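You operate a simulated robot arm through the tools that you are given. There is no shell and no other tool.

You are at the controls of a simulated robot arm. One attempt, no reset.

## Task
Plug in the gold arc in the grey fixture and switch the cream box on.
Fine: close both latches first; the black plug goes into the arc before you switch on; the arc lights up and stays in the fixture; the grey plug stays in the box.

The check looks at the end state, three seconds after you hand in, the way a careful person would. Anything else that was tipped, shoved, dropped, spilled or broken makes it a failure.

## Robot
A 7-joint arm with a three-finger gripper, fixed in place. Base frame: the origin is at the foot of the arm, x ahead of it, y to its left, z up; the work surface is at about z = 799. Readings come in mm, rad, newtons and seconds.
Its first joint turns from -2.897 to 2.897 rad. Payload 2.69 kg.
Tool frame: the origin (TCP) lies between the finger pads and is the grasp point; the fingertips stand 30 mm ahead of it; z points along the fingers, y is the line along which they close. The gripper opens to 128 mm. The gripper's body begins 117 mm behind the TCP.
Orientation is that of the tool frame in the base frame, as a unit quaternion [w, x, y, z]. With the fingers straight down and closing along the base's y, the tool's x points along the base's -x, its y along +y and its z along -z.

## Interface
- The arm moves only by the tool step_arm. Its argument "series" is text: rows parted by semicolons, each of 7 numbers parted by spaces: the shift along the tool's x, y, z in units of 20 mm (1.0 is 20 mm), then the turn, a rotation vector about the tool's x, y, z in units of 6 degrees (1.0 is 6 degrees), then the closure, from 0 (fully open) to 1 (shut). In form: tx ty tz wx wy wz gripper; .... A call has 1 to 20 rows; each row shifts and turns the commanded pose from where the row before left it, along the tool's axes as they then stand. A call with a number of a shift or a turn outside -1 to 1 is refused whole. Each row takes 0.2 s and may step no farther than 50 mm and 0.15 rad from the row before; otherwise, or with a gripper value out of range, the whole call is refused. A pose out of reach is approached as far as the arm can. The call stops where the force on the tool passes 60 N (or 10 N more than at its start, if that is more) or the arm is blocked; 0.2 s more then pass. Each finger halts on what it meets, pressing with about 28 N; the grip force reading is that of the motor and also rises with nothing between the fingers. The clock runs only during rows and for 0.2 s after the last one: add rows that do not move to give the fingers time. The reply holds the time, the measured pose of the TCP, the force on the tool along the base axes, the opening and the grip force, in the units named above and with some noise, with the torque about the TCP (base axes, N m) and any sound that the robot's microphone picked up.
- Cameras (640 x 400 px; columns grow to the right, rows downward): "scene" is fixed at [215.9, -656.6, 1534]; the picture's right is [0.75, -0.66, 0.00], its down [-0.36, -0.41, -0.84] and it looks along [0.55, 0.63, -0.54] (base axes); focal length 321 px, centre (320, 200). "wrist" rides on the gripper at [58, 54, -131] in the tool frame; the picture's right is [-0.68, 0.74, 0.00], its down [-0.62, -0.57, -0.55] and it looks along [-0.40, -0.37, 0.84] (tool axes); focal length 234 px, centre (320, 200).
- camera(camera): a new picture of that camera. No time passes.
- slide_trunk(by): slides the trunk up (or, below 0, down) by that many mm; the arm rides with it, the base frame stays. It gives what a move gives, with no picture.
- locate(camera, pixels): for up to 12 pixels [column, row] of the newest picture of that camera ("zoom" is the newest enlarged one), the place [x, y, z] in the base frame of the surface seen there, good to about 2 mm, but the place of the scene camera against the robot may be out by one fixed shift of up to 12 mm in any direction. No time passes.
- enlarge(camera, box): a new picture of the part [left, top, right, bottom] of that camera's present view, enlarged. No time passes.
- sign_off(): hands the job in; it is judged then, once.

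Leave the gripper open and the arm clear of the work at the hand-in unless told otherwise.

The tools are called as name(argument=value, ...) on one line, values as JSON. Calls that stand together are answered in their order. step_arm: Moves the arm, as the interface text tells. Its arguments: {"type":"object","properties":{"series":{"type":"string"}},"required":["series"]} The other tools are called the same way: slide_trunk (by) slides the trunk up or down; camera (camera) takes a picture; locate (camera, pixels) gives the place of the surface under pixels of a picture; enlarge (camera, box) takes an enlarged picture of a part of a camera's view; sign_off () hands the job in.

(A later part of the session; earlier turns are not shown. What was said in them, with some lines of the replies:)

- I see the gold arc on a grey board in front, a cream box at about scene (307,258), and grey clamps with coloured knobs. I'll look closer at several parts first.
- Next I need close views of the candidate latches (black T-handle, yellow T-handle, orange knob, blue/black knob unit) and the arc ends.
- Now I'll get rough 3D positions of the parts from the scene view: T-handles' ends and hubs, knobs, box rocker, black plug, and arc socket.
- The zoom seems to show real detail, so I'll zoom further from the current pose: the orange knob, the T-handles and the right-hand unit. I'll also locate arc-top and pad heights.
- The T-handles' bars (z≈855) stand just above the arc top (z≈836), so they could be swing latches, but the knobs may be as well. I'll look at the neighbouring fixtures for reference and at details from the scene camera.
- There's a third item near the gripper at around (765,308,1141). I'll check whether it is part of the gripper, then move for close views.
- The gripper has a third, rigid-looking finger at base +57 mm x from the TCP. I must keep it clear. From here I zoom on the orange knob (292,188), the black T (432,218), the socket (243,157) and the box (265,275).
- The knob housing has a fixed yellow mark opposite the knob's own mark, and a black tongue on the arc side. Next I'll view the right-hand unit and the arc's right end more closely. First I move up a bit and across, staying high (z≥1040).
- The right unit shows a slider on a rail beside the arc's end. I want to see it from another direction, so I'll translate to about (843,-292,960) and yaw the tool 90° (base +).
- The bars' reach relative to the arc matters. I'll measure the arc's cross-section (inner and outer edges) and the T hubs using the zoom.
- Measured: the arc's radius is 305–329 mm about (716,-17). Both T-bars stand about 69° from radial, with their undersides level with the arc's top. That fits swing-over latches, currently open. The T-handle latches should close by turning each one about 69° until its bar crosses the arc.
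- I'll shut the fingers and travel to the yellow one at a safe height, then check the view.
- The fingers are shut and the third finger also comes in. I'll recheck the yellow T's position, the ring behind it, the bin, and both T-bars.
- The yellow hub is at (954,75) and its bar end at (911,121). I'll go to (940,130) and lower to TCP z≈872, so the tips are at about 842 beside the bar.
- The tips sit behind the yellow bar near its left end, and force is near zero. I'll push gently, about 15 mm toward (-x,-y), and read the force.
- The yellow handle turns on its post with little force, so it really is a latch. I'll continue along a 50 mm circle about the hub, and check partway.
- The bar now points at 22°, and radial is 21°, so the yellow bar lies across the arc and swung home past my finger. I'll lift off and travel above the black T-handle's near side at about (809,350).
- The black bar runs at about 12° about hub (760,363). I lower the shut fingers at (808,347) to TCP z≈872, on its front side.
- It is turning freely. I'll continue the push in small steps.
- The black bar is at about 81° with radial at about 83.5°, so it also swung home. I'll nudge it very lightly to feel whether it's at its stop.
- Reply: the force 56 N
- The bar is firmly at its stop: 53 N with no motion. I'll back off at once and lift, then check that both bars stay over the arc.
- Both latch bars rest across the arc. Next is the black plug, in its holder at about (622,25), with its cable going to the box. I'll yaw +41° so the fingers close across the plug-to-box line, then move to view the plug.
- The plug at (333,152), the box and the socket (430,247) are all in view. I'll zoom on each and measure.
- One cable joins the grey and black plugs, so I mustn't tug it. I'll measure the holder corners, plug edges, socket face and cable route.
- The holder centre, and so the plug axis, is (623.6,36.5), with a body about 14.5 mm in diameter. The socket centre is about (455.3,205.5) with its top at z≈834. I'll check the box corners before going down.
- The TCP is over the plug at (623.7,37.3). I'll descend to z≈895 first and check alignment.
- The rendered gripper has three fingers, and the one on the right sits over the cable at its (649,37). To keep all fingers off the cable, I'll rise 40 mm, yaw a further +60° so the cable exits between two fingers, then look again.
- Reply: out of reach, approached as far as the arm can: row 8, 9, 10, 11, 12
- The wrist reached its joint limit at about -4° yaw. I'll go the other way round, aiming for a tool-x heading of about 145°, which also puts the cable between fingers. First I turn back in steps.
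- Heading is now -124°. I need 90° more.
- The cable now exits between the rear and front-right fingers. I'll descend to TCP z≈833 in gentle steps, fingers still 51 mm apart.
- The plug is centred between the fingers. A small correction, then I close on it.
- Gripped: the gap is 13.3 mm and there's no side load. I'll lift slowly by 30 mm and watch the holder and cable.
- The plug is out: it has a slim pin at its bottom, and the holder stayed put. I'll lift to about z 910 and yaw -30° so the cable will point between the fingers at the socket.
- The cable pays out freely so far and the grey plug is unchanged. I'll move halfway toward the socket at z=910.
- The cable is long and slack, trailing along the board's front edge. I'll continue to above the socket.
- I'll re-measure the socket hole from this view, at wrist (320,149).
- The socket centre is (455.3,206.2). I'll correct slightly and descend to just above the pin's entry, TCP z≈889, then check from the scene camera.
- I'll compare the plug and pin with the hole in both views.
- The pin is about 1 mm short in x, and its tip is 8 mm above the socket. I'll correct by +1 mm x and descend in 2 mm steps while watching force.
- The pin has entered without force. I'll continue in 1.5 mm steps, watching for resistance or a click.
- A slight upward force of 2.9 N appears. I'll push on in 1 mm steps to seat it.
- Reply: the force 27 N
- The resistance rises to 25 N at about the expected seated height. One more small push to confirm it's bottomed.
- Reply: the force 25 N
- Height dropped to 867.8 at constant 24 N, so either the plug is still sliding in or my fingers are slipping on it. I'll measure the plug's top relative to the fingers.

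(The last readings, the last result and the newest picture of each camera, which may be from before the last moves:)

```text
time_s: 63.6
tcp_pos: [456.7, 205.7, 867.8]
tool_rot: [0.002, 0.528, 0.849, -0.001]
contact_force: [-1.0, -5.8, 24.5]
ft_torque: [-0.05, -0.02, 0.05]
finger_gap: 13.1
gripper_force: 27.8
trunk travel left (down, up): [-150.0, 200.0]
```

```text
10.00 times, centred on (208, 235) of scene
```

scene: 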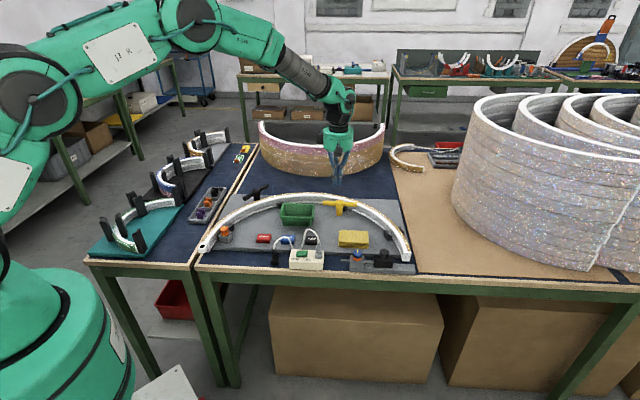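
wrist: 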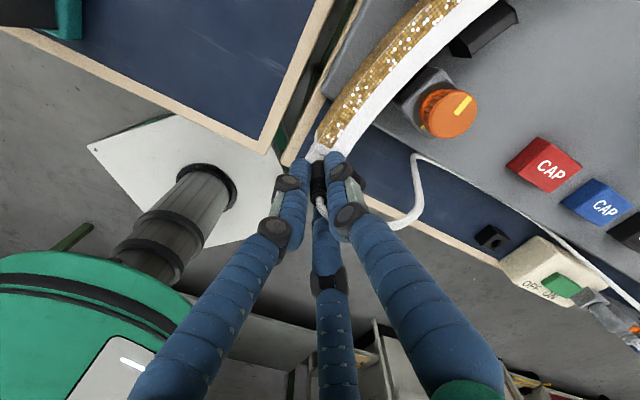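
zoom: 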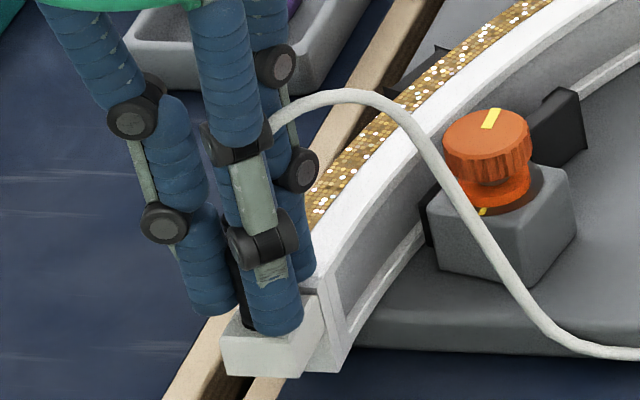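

The plug seems to have slid about 2–3 mm in my fingers, which fits it being seated. I'll open just a little (to about 20 mm) and rise 20 mm, then check how the plug sits.

step_arm(series="0 0 0 0 0 0 0.85; 0 0 0 0 0 0 0.85; 0 0 -0.25 0 0 0 0.85; 0 0 -0.5 0 0 0 0.85; 0 0 -0.5 0 0 0 0.85")

camera(camera="wrist")

enlarge(camera="scene", box=[190, 215, 225, 255])

```text
time_s: 64.8
tcp_pos: [456.8, 205.3, 893.6]
tool_rot: [0.001, 0.528, 0.85, -0.001]
contact_force: [1.0, -0.8, -0.2]
ft_torque: [0.04, -0.01, 0.02]
finger_gap: 19.2
gripper_force: 0.1
trunk travel left (down, up): [-150.0, 200.0]
```

```text
taken
```

wrist: 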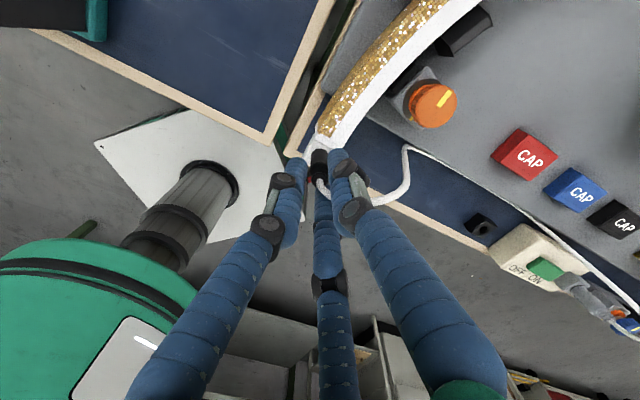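

```text
10.00 times, centred on (208, 235) of scene
```

zoom: 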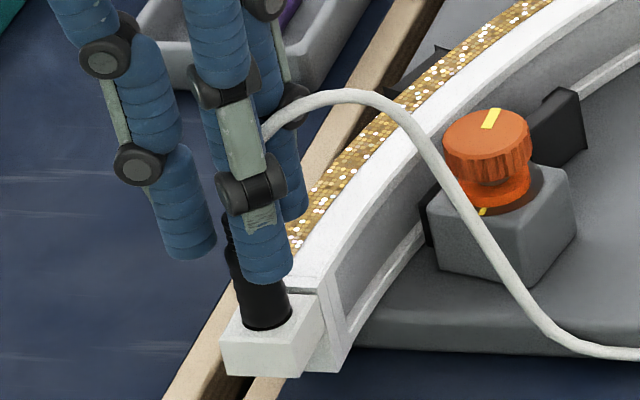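

The plug stands upright in the socket. I'll rise another 100 mm, opening gradually, then measure how deep it sits.

step_arm(series="0 0 -0.5 0 0 0 0.7; 0 0 -1 0 0 0 0.6; 0 0 -1 0 0 0 0.6; 0 0 -1 0 0 0 0.6; 0 0 -1 0 0 0 0.6; 0 0 -1 0 0 0 0.6")

camera(camera="wrist")

enlarge(camera="scene", box=[185, 205, 245, 260])

```text
time_s: 66.2
tcp_pos: [455.1, 205.4, 1003.4]
tool_rot: [0.0, 0.528, 0.849, -0.001]
contact_force: [0.0, 0.0, 0.2]
ft_torque: [-0.02, 0.03, -0.03]
finger_gap: 51.3
gripper_force: 0.2
trunk travel left (down, up): [-150.0, 200.0]
```

```text
taken
```

wrist: 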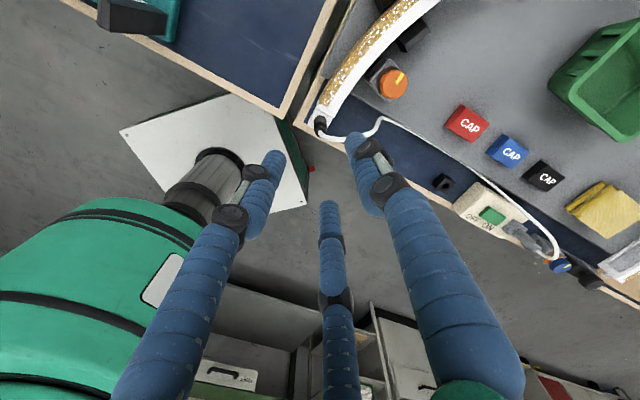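

```text
7.27 times, centred on (215, 232) of scene
```

zoom: 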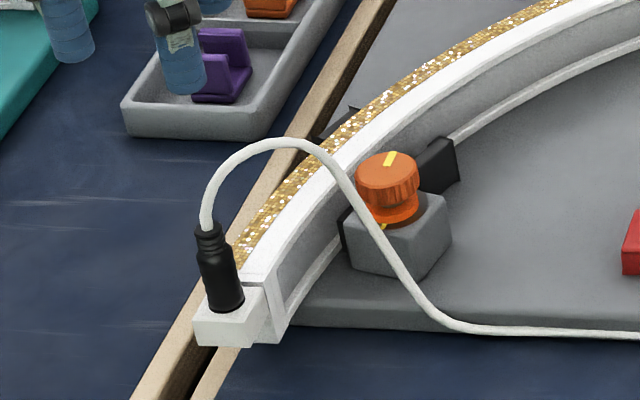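

enlarge(camera="wrist", box=[300, 100, 345, 145])

locate(camera="zoom", pixels=[[300, 120], [300, 160], [300, 200], [280, 180], [330, 180], [310, 220], [320, 240], [290, 230]])

enlarge(camera="scene", box=[195, 228, 225, 256])

locate(camera="zoom", pixels=[[240, 135], [260, 200], [280, 290], [285, 320], [235, 100], [340, 270], [240, 330], [250, 160]])

```text
8.89 times, centred on (322, 122) of wrist
```

zoom: 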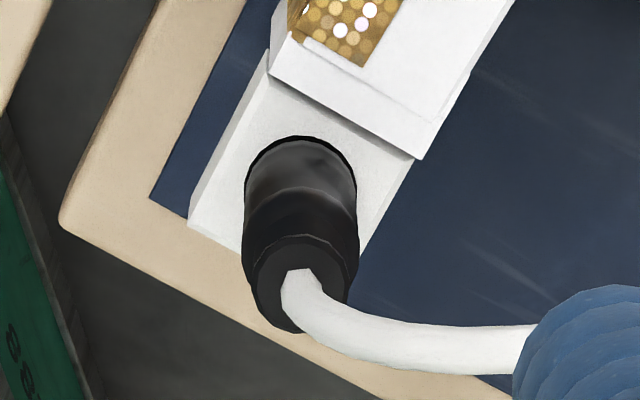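

```text
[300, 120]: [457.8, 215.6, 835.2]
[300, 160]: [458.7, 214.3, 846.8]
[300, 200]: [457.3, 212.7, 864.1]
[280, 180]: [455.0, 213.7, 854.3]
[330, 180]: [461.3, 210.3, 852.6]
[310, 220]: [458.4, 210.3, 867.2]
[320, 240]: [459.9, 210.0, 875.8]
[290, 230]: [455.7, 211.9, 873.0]
```

```text
14.29 times, centred on (210, 242) of scene
```

zoom: 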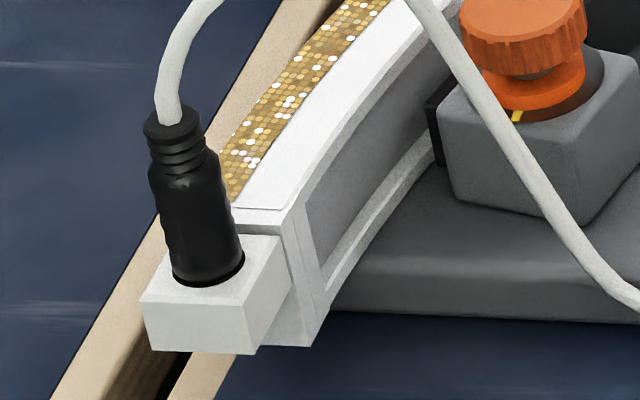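

```text
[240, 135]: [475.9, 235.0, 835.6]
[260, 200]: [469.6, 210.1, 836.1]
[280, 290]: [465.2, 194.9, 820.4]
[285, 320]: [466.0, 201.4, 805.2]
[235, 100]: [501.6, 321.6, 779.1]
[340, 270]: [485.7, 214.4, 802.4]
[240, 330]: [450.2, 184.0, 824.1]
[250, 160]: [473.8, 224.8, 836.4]
```

I want an exact depth: I'll measure the plug's top rim here versus its 850–852 in the holder (holder top 796.5).

enlarge(camera="wrist", box=[300, 100, 345, 145])

locate(camera="zoom", pixels=[[270, 265], [275, 280], [290, 252], [320, 255], [335, 262], [270, 300], [260, 275], [285, 310], [250, 240], [350, 240], [300, 260], [340, 275]])

enlarge(camera="scene", box=[195, 228, 225, 256])

locate(camera="zoom", pixels=[[170, 128], [160, 140], [185, 130], [175, 150], [185, 200], [195, 240], [205, 270], [207, 280], [200, 255], [170, 180], [225, 285], [180, 284]])

```text
8.89 times, centred on (322, 122) of wrist
```

zoom: 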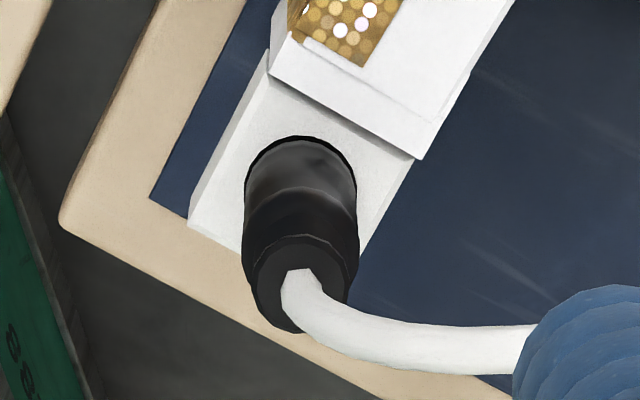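

```text
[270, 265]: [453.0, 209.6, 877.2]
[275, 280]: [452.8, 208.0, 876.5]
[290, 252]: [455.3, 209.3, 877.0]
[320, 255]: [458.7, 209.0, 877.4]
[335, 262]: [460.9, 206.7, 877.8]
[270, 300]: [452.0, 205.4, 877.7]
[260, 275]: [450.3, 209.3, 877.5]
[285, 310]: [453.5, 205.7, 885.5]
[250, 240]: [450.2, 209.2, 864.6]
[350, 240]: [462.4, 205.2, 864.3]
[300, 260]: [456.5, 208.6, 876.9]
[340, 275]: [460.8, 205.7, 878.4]
```

```text
14.29 times, centred on (210, 242) of scene
```

zoom: 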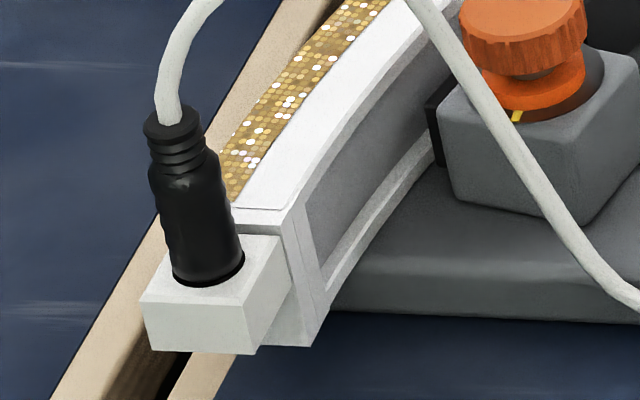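

```text
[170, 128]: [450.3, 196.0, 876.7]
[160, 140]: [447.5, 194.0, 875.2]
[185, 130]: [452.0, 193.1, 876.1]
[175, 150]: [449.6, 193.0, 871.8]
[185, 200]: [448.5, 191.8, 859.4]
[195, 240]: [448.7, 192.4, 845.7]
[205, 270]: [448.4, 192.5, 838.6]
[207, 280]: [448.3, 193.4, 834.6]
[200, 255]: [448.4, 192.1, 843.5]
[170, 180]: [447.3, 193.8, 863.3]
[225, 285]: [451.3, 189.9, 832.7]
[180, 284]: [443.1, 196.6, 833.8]
```

The plug top is at 877.3 and the socket top at 834.3. That leaves 43 mm visible, the same as it showed in the holder, so it's seated. Next is the switch. I'll yaw +51° and move to a viewing spot near the cream box, with fingers closed for pressing.

step_arm(series="0 0 0 0 0 -0.944 0.6; 0 0 0 0 0 -0.944 0.6; 0 0 0 0 0 -0.944 0.6; 0 0 0 0 0 -0.944 0.6; 0 0 0 0 0 -0.944 0.6; 0 0 0 0 0 -0.944 0.6; 0 0 0 0 0 -0.944 0.6; 0 0 0 0 0 -0.944 0.6; 0 0 0 0 0 -0.944 0.6; -0.95 -0.518 0 0 0 0 0.6; -0.95 -0.518 0 0 0 0 0.6; -0.95 -0.518 0 0 0 0 0.6; -0.95 -0.518 0 0 0 0 0.6; -0.95 -0.518 0 0 0 0 0.8; -0.95 -0.518 0 0 0 0 1; -0.95 -0.518 0 0 0 0 1; -0.95 -0.518 0 0 0 0 1; -0.95 -0.518 0 0 0 0 1; -0.95 -0.518 0 0 0 0 1; -0.95 -0.518 0 0 0 0 1")

camera(camera="wrist")

enlarge(camera="scene", box=[180, 160, 430, 290])

```text
time_s: 70.4
tcp_pos: [633.3, 48.2, 1004.6]
tool_rot: [-0.001, 0.111, 0.994, -0.001]
contact_force: [-0.1, 0.8, -0.4]
ft_torque: [-0.01, -0.04, 0.0]
finger_gap: 2.2
gripper_force: 28.3
trunk travel left (down, up): [-150.0, 200.0]
```

```text
taken
```

wrist: 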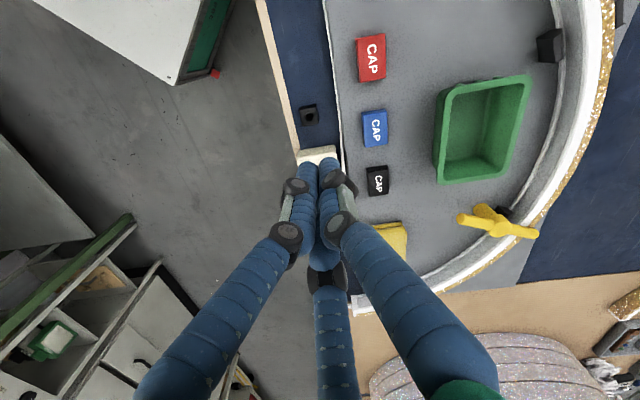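

```text
2.56 times, centred on (305, 225) of scene
```

zoom: 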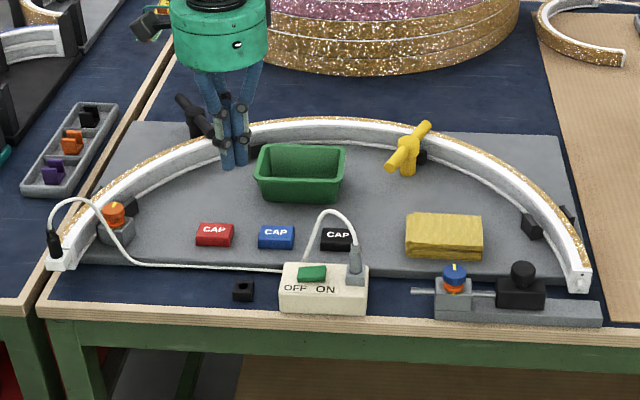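

The fingers hide the box from here. I'll move the TCP over the rocker, at about (693,-40), staying high.

step_arm(series="-0.978 -0.9 0 0 0 0 1; -0.978 -0.9 0 0 0 0 1; -0.978 -0.9 0 0 0 0 1; -0.978 -0.9 0 0 0 0 1")

camera(camera="wrist")

enlarge(camera="wrist", box=[280, 90, 360, 165])

enlarge(camera="scene", box=[280, 225, 335, 275])

```text
time_s: 71.4
tcp_pos: [696.2, -39.7, 1003.7]
tool_rot: [0.0, 0.111, 0.994, 0.0]
contact_force: [-0.9, 0.6, -0.1]
ft_torque: [0.0, -0.06, 0.0]
finger_gap: 2.2
gripper_force: 28.0
trunk travel left (down, up): [-150.0, 200.0]
```

```text
taken
```

wrist: 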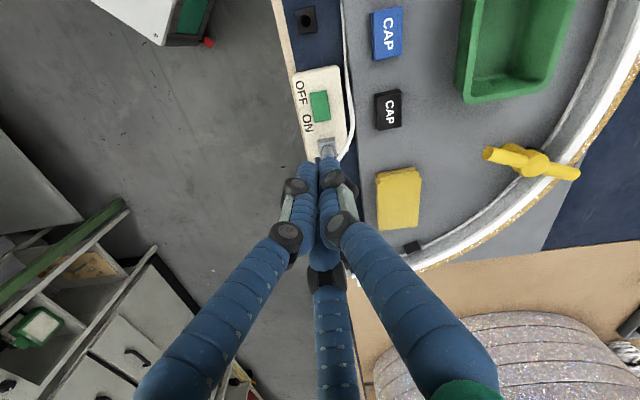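

```text
5.33 times, centred on (320, 128) of wrist
```

zoom: 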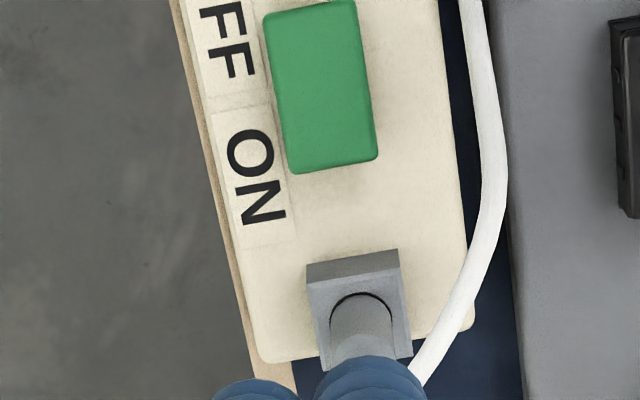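

```text
8.00 times, centred on (308, 250) of scene
```

zoom: 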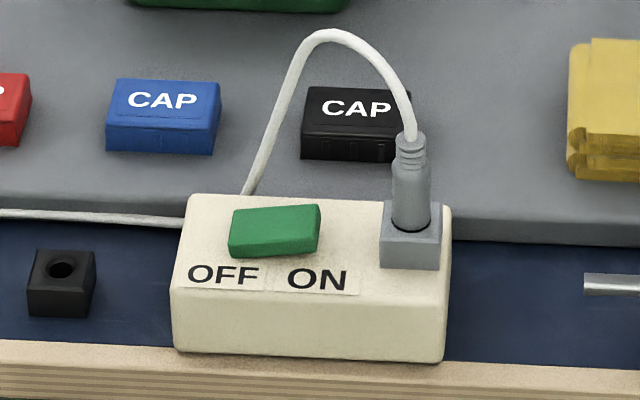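

enlarge(camera="wrist", box=[290, 75, 350, 135])

locate(camera="zoom", pixels=[[265, 120], [385, 105], [300, 305], [410, 290], [325, 115], [335, 160], [340, 205], [345, 250], [352, 285], [355, 295], [440, 250], [350, 320]])

```text
6.67 times, centred on (320, 105) of wrist
```

zoom: 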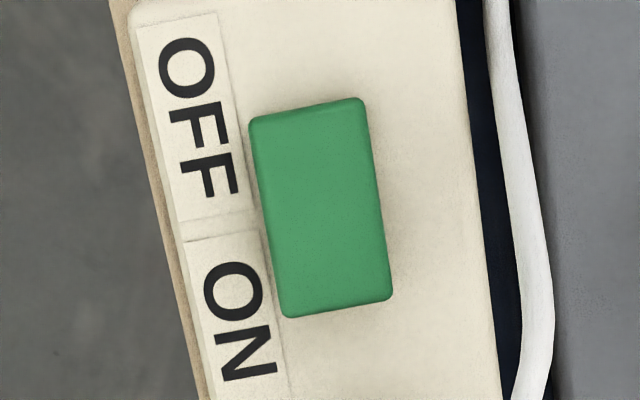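

```text
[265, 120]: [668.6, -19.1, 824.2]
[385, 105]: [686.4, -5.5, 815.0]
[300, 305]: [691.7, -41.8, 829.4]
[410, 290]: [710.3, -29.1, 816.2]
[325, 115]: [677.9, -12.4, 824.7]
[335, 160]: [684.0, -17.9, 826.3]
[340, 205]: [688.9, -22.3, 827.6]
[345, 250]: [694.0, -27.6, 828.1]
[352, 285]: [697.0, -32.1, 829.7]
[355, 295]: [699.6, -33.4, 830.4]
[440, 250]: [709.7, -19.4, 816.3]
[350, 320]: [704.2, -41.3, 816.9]
```

The rocker's ON end is at about (698,-33), z≈830, raised; the OFF end is at 824, pressed. I'll move over the ON half and descend to just above it, TCP z≈875.

step_arm(series="-0.01 0.345 0.5 0 0 0 1; 0 0 1 0 0 0 1; 0 0 1 0 0 0 1; 0 0 1 0 0 0 1; 0 0 1 0 0 0 1; 0 0 1 0 0 0 1; 0 0 0.85 0 0 0 1")

camera(camera="wrist")

enlarge(camera="scene", box=[280, 215, 335, 275])

```text
time_s: 73.0
tcp_pos: [698.4, -33.0, 874.7]
tool_rot: [0.0, 0.111, 0.994, -0.001]
contact_force: [0.7, 0.4, 0.1]
ft_torque: [-0.03, 0.04, -0.02]
finger_gap: 2.0
gripper_force: 27.8
trunk travel left (down, up): [-150.0, 200.0]
```

```text
taken
```

wrist: 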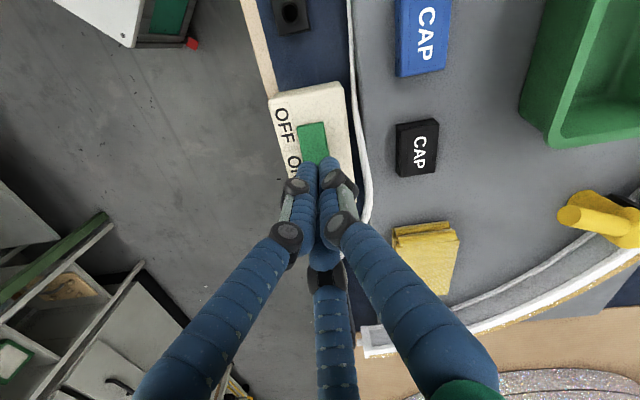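

```text
6.67 times, centred on (308, 245) of scene
```

zoom: 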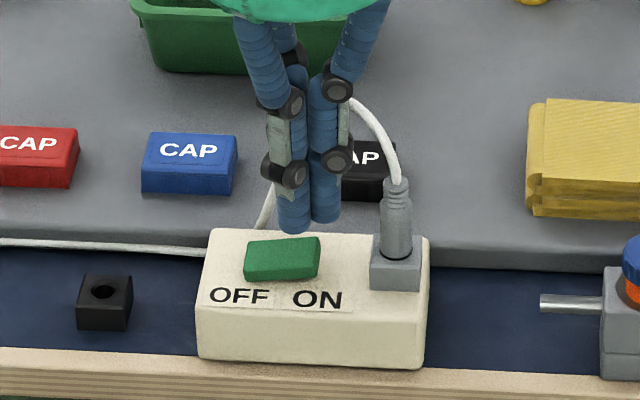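

The tips are just above the ON half. I'll press in small steps.

step_arm(series="0 0 0.25 0 0 0 1; 0 0 0.25 0 0 0 1; 0 0 0.15 0 0 0 1; 0 0 0.1 0 0 0 1; 0 0 0.1 0 0 0 1")

camera(camera="scene")

```text
time_s: 74.2
tcp_pos: [696.2, -32.1, 860.0]
tool_rot: [-0.001, 0.111, 0.994, 0.0]
contact_force: [0.1, -1.1, -0.2]
ft_torque: [0.03, -0.02, 0.01]
finger_gap: 2.1
gripper_force: 27.9
trunk travel left (down, up): [-150.0, 200.0]
```

```text
taken
```

scene: 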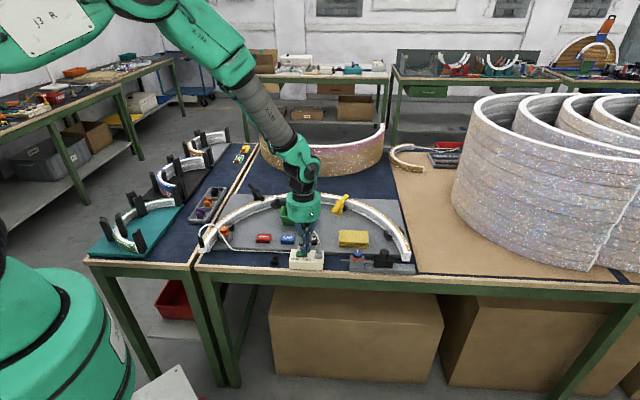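

step_arm(series="0 0 0.1 0 0 0 1; 0 0 0.1 0 0 0 1")

```text
time_s: 74.8
tcp_pos: [696.2, -32.7, 855.1]
tool_rot: [0.0, 0.111, 0.994, 0.0]
contact_force: [0.8, -1.2, 1.0]
ft_torque: [-0.04, -0.03, -0.03]
finger_gap: 2.2
gripper_force: 27.9
trunk travel left (down, up): [-150.0, 200.0]
```

step_arm(series="0 0 0.05 0 0 0 1; 0 0 0.05 0 0 0 1")

enlarge(camera="scene", box=[190, 170, 430, 290])

```text
time_s: 75.4
tcp_pos: [696.2, -32.1, 854.4]
tool_rot: [0.0, 0.111, 0.994, 0.0]
contact_force: [-1.0, -3.2, 10.2]
ft_torque: [-0.05, 0.19, 0.04]
finger_gap: 2.3
gripper_force: 28.2
trunk travel left (down, up): [-150.0, 200.0]
```

```text
2.67 times, centred on (310, 230) of scene
```

zoom: 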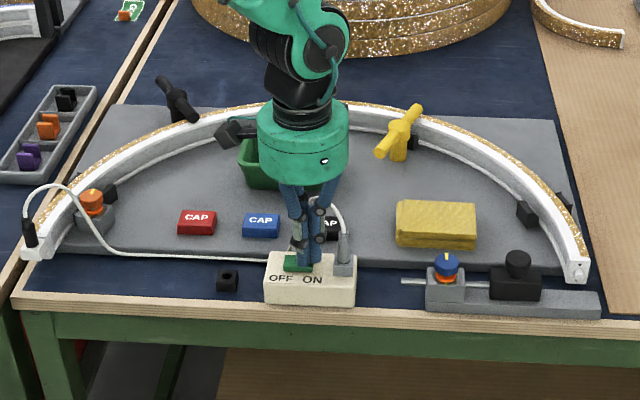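

A force of 10 N at 854. I'll press a touch more, then lift and see whether the rocker flipped and the arc lit.

step_arm(series="0 0 0.05 0 0 0 1; 0 0 0.04 0 0 0 1; 0 0 0 0 0 0 1")

step_arm(series="0 0 -0.5 0 0 0 1; 0 0 -1 0 0 0 1; 0 0 -1 0 0 0 1; 0 0 -1 0 0 0 1; 0 0 -1 0 0 0 1; 0 0 -1 0 0 0 1; 0 0 -1 0 0 0 1")

camera(camera="wrist")

enlarge(camera="scene", box=[190, 170, 430, 290])

enlarge(camera="scene", box=[280, 225, 335, 275])

```text
time_s: 76.2
tcp_pos: [696.6, -33.6, 854.2]
tool_rot: [0.002, 0.111, 0.994, 0.0]
contact_force: [-6.1, -5.7, 36.4]
ft_torque: [-0.07, 0.62, 0.14]
finger_gap: 6.1
gripper_force: 32.0
trunk travel left (down, up): [-150.0, 200.0]
```

```text
time_s: 77.8
tcp_pos: [696.3, -32.1, 981.0]
tool_rot: [-0.001, 0.112, 0.994, -0.001]
contact_force: [-0.3, 0.0, -0.4]
ft_torque: [-0.01, 0.02, -0.02]
finger_gap: 1.7
gripper_force: 31.1
trunk travel left (down, up): [-150.0, 200.0]
```

```text
taken
```

wrist: 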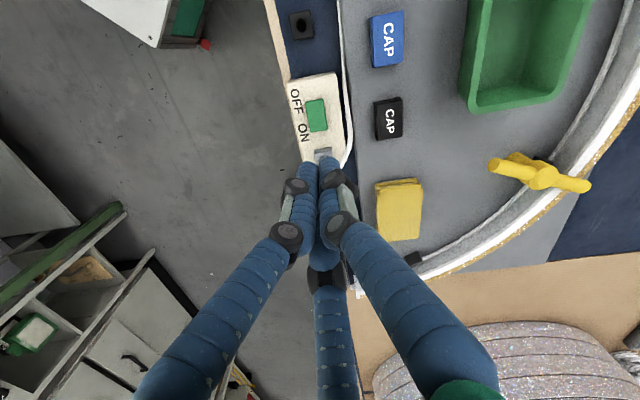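

```text
2.67 times, centred on (310, 230) of scene
```

zoom: 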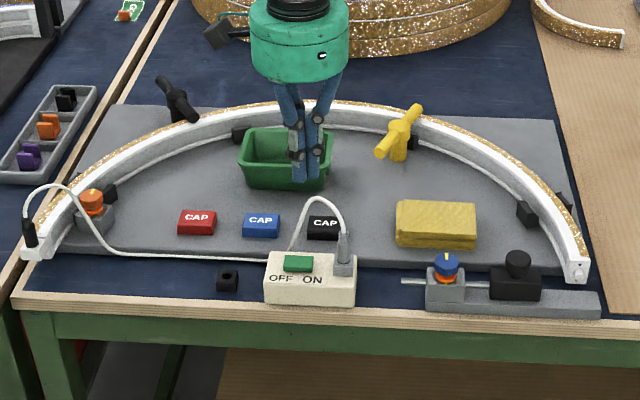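

```text
8.00 times, centred on (308, 250) of scene
```

zoom: 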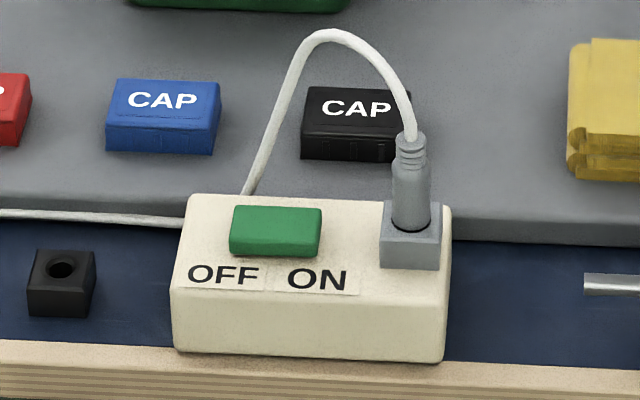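

The rocker changed tilt and looks level now. The arc isn't lit yet. I'll measure the rocker.

enlarge(camera="wrist", box=[285, 85, 345, 145])

locate(camera="wrist", pixels=[[313, 101], [314, 105], [315, 110], [317, 115], [318, 120], [320, 126], [319, 123], [308, 104], [323, 98], [311, 128], [326, 124]])

```text
6.67 times, centred on (315, 115) of wrist
```

zoom: 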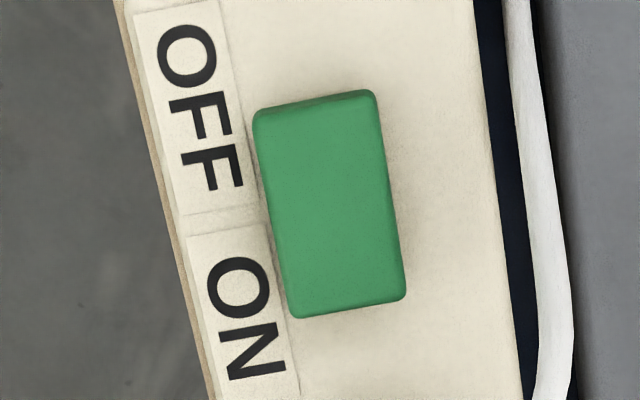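

```text
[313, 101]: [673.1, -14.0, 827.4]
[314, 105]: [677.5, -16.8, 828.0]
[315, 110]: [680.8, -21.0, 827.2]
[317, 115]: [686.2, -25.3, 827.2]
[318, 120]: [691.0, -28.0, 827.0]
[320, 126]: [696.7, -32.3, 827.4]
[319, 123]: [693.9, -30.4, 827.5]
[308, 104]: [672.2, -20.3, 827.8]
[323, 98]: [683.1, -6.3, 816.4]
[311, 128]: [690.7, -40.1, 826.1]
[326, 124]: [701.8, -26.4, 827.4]
```

The rocker sits level at z≈827.4, centred at (687,-25.5). My broad fingertips pressed too close to its pivot. I'll press again farther out on the ON end, at about (703,-41), still clear of the grey plug's block.

step_arm(series="-0.434 -0.367 0 0 0 0 1; 0 0 1 0 0 0 1; 0 0 1 0 0 0 1; 0 0 1 0 0 0 1; 0 0 1 0 0 0 1; 0 0 1 0 0 0 1; 0 0 0.5 0 0 0 1")

enlarge(camera="scene", box=[280, 215, 335, 275])

camera(camera="wrist")

enlarge(camera="wrist", box=[280, 110, 370, 200])

```text
time_s: 79.4
tcp_pos: [704.0, -41.3, 870.5]
tool_rot: [-0.001, 0.111, 0.994, -0.001]
contact_force: [0.6, -0.1, 0.6]
ft_torque: [-0.02, -0.02, 0.02]
finger_gap: 2.2
gripper_force: 31.5
trunk travel left (down, up): [-150.0, 200.0]
```

```text
6.67 times, centred on (308, 245) of scene
```

zoom: 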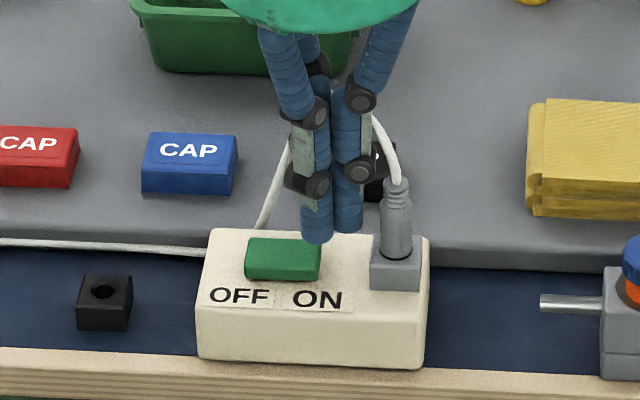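

```text
taken
```

wrist: 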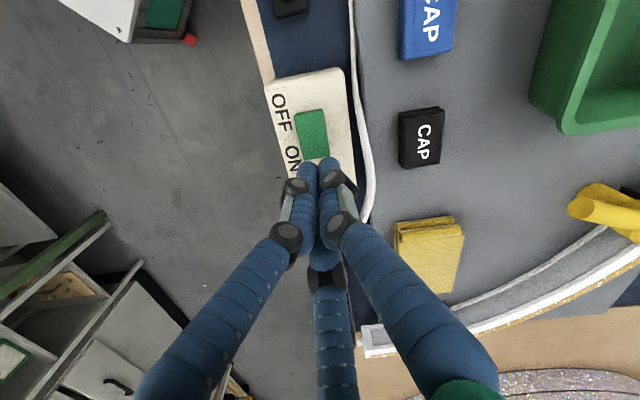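

```text
4.44 times, centred on (325, 155) of wrist
```

zoom: 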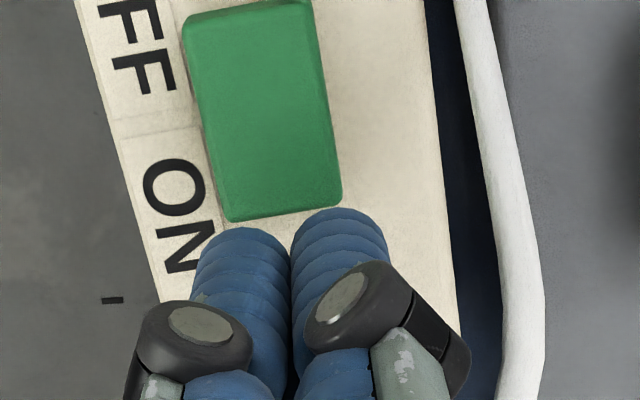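

The alignment looks right: the tips will overlap only the last ~6 mm of the ON end. Pressing slowly.

step_arm(series="0 0 0.25 0 0 0 1; 0 0 0.25 0 0 0 1; 0 0 0.15 0 0 0 1; 0 0 0.1 0 0 0 1")

step_arm(series="0 0 0.05 0 0 0 1; 0 0 0.05 0 0 0 1")

enlarge(camera="scene", box=[280, 215, 335, 275])

```text
time_s: 80.4
tcp_pos: [704.3, -41.5, 855.7]
tool_rot: [0.0, 0.111, 0.994, -0.001]
contact_force: [-1.0, 0.3, 0.4]
ft_torque: [-0.01, 0.02, -0.02]
finger_gap: 1.7
gripper_force: 31.7
trunk travel left (down, up): [-150.0, 200.0]
```

```text
time_s: 81.0
tcp_pos: [704.1, -42.2, 854.7]
tool_rot: [0.0, 0.111, 0.994, -0.002]
contact_force: [-0.3, 0.5, -0.1]
ft_torque: [0.01, 0.01, -0.01]
finger_gap: 2.1
gripper_force: 31.2
trunk travel left (down, up): [-150.0, 200.0]
```

```text
6.67 times, centred on (308, 245) of scene
```

zoom: 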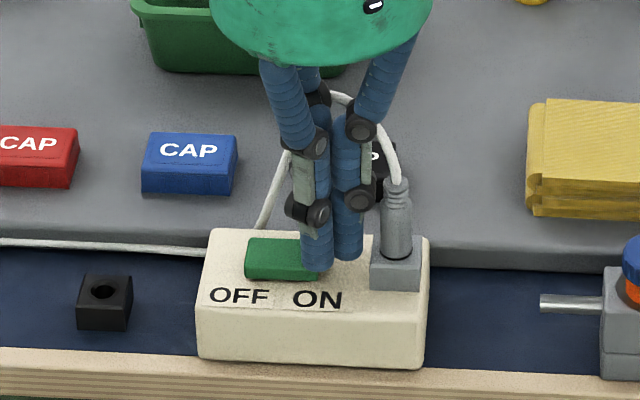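

step_arm(series="0 0 0.05 0 0 0 1; 0 0 0.05 0 0 0 1; 0 0 0.05 0 0 0 1")

enlarge(camera="scene", box=[190, 170, 430, 290])

```text
time_s: 81.8
tcp_pos: [703.3, -42.1, 852.8]
tool_rot: [0.0, 0.112, 0.994, -0.002]
contact_force: [-2.2, -1.0, 9.5]
ft_torque: [0.09, 0.13, 0.0]
finger_gap: 6.0
gripper_force: 31.4
trunk travel left (down, up): [-150.0, 200.0]
```

```text
2.67 times, centred on (310, 230) of scene
```

zoom: 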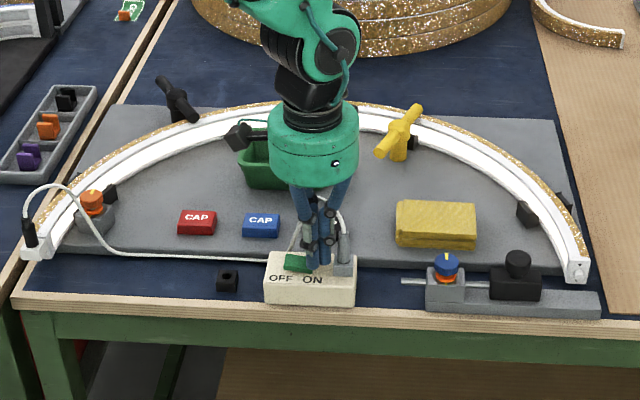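

The arc's inner channel now shows bright white, so it's lit. I'll lift straight up and check that it stays.

step_arm(series="0 0 -0.3 0 0 0 1; 0 0 -1 0 0 0 1; 0 0 -1 0 0 0 1; 0 0 -1 0 0 0 1; 0 0 -1 0 0 0 1; 0 0 -1 0 0 0 1; 0 0 -1 0 0 0 1; 0 0 -1 0 0 0 1; 0 0 -1 0 0 0 0.5; 0 0 -1 0 0 0 0; 0 0 0 0 0 0 0")

camera(camera="scene")

enlarge(camera="scene", box=[190, 170, 430, 290])

enlarge(camera="scene", box=[275, 220, 335, 275])

camera(camera="wrist")

```text
time_s: 84.2
tcp_pos: [703.2, -40.4, 1039.0]
tool_rot: [0.0, 0.112, 0.994, -0.001]
contact_force: [-0.8, 0.3, 0.0]
ft_torque: [-0.05, -0.05, 0.02]
finger_gap: 128.0
gripper_force: 0.0
trunk travel left (down, up): [-150.0, 200.0]
```

```text
taken
```

scene: 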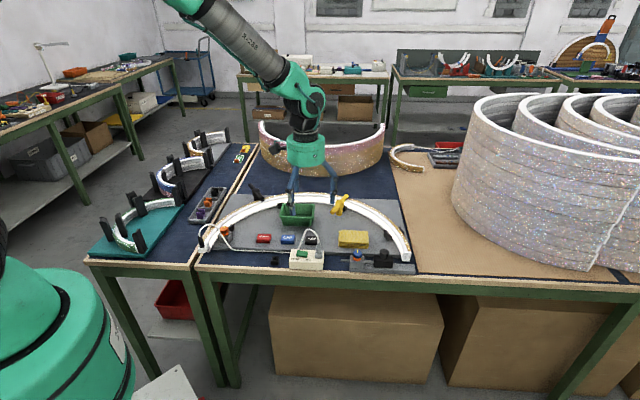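

```text
2.67 times, centred on (310, 230) of scene
```

zoom: 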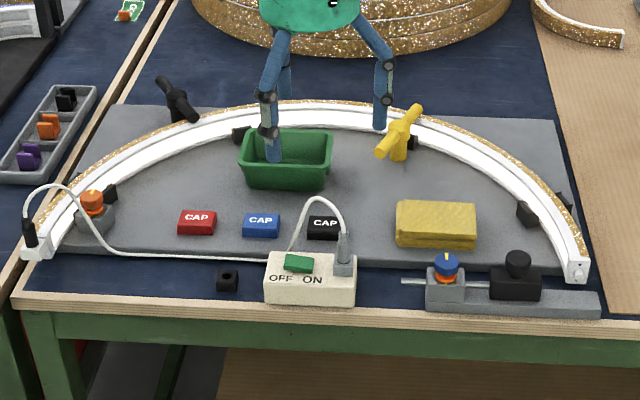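

```text
7.27 times, centred on (305, 248) of scene
```

zoom: 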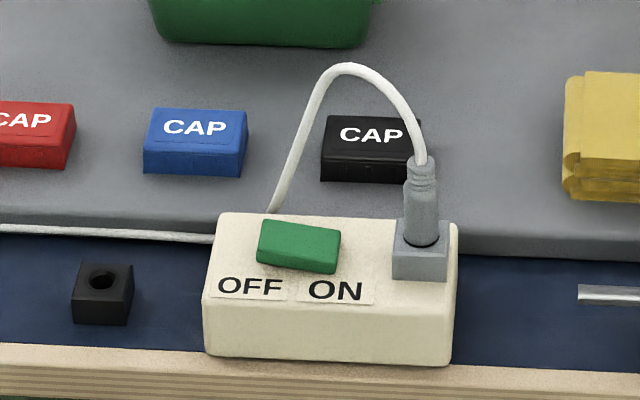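

```text
taken
```

wrist: 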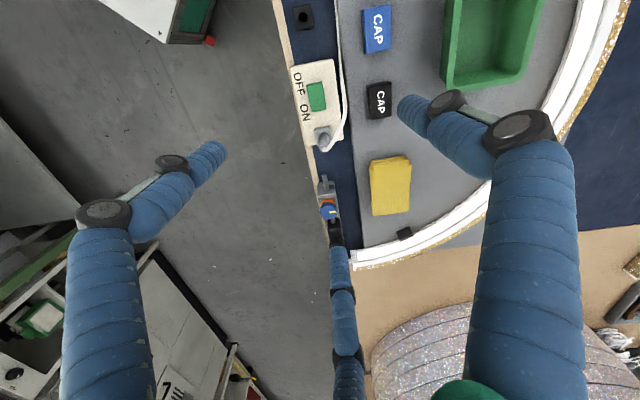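

The arc is lit, the rocker is tilted to ON, the grey plug is in the box, the black plug is in the arc, and both latch bars lie across the arc. I'll lift the open gripper further clear, then do a last check.

step_arm(series="0 0 -1 0 0 0 0; 0 0 -1 0 0 0 0; 0 0 -1 0 0 0 0; 0 0 -1 0 0 0 0; 0 0 -1 0 0 0 0; 0 0 -1 0 0 0 0; 0 0 -1 0 0 0 0")

enlarge(camera="scene", box=[190, 165, 430, 290])

enlarge(camera="scene", box=[240, 175, 365, 230])

enlarge(camera="scene", box=[185, 205, 245, 260])

```text
time_s: 85.8
tcp_pos: [704.2, -41.9, 1178.6]
tool_rot: [0.0, 0.111, 0.994, -0.001]
contact_force: [-0.1, 0.5, -0.5]
ft_torque: [0.01, 0.04, -0.03]
finger_gap: 127.8
gripper_force: 0.0
trunk travel left (down, up): [-150.0, 200.0]
```

```text
2.67 times, centred on (310, 228) of scene
```

zoom: 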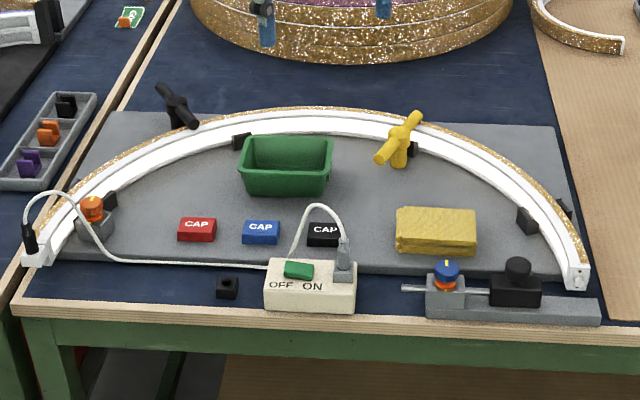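

```text
5.12 times, centred on (302, 202) of scene
```

zoom: 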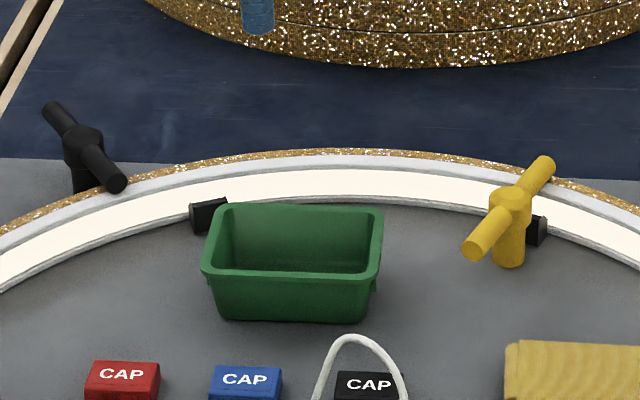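

```text
7.27 times, centred on (215, 232) of scene
```

zoom: 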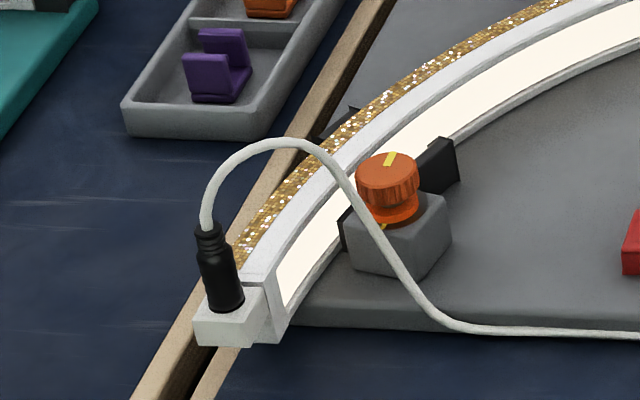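

Final check:
- The arc glows and is still in its fixture.
- Both latch bars cross it.
- The black plug is seated in the arc and the grey plug is still in the box.
- The rocker is on.
- Nothing else was disturbed, and the gripper is open and clear.

Handing in.

sign_off()

```text
The job is handed in.
```

The gold arc is plugged in and lit, and the cream box is switched on. I've handed the job in.

- **Latches:** I took the black and yellow T-handles as the two latches, because both swing across the arc. I turned each until its bar crossed the arc. The black one I felt stop firmly. The yellow one I judged by its angle only. I left the orange and blue knobs and the sliding unit alone.
- **Black plug:** it sits in the socket at the arc's left end, at the same depth it sat in its holder. The cable hangs slack.
- **Switch:** my first press left the rocker level with the arc dark. A second press, nearer its ON end, tilted it to ON and lit the arc.
- **Everything else:** the grey plug is still in the box, the arc is still in the fixture, and I saw nothing else moved. The gripper is open and well above the work.
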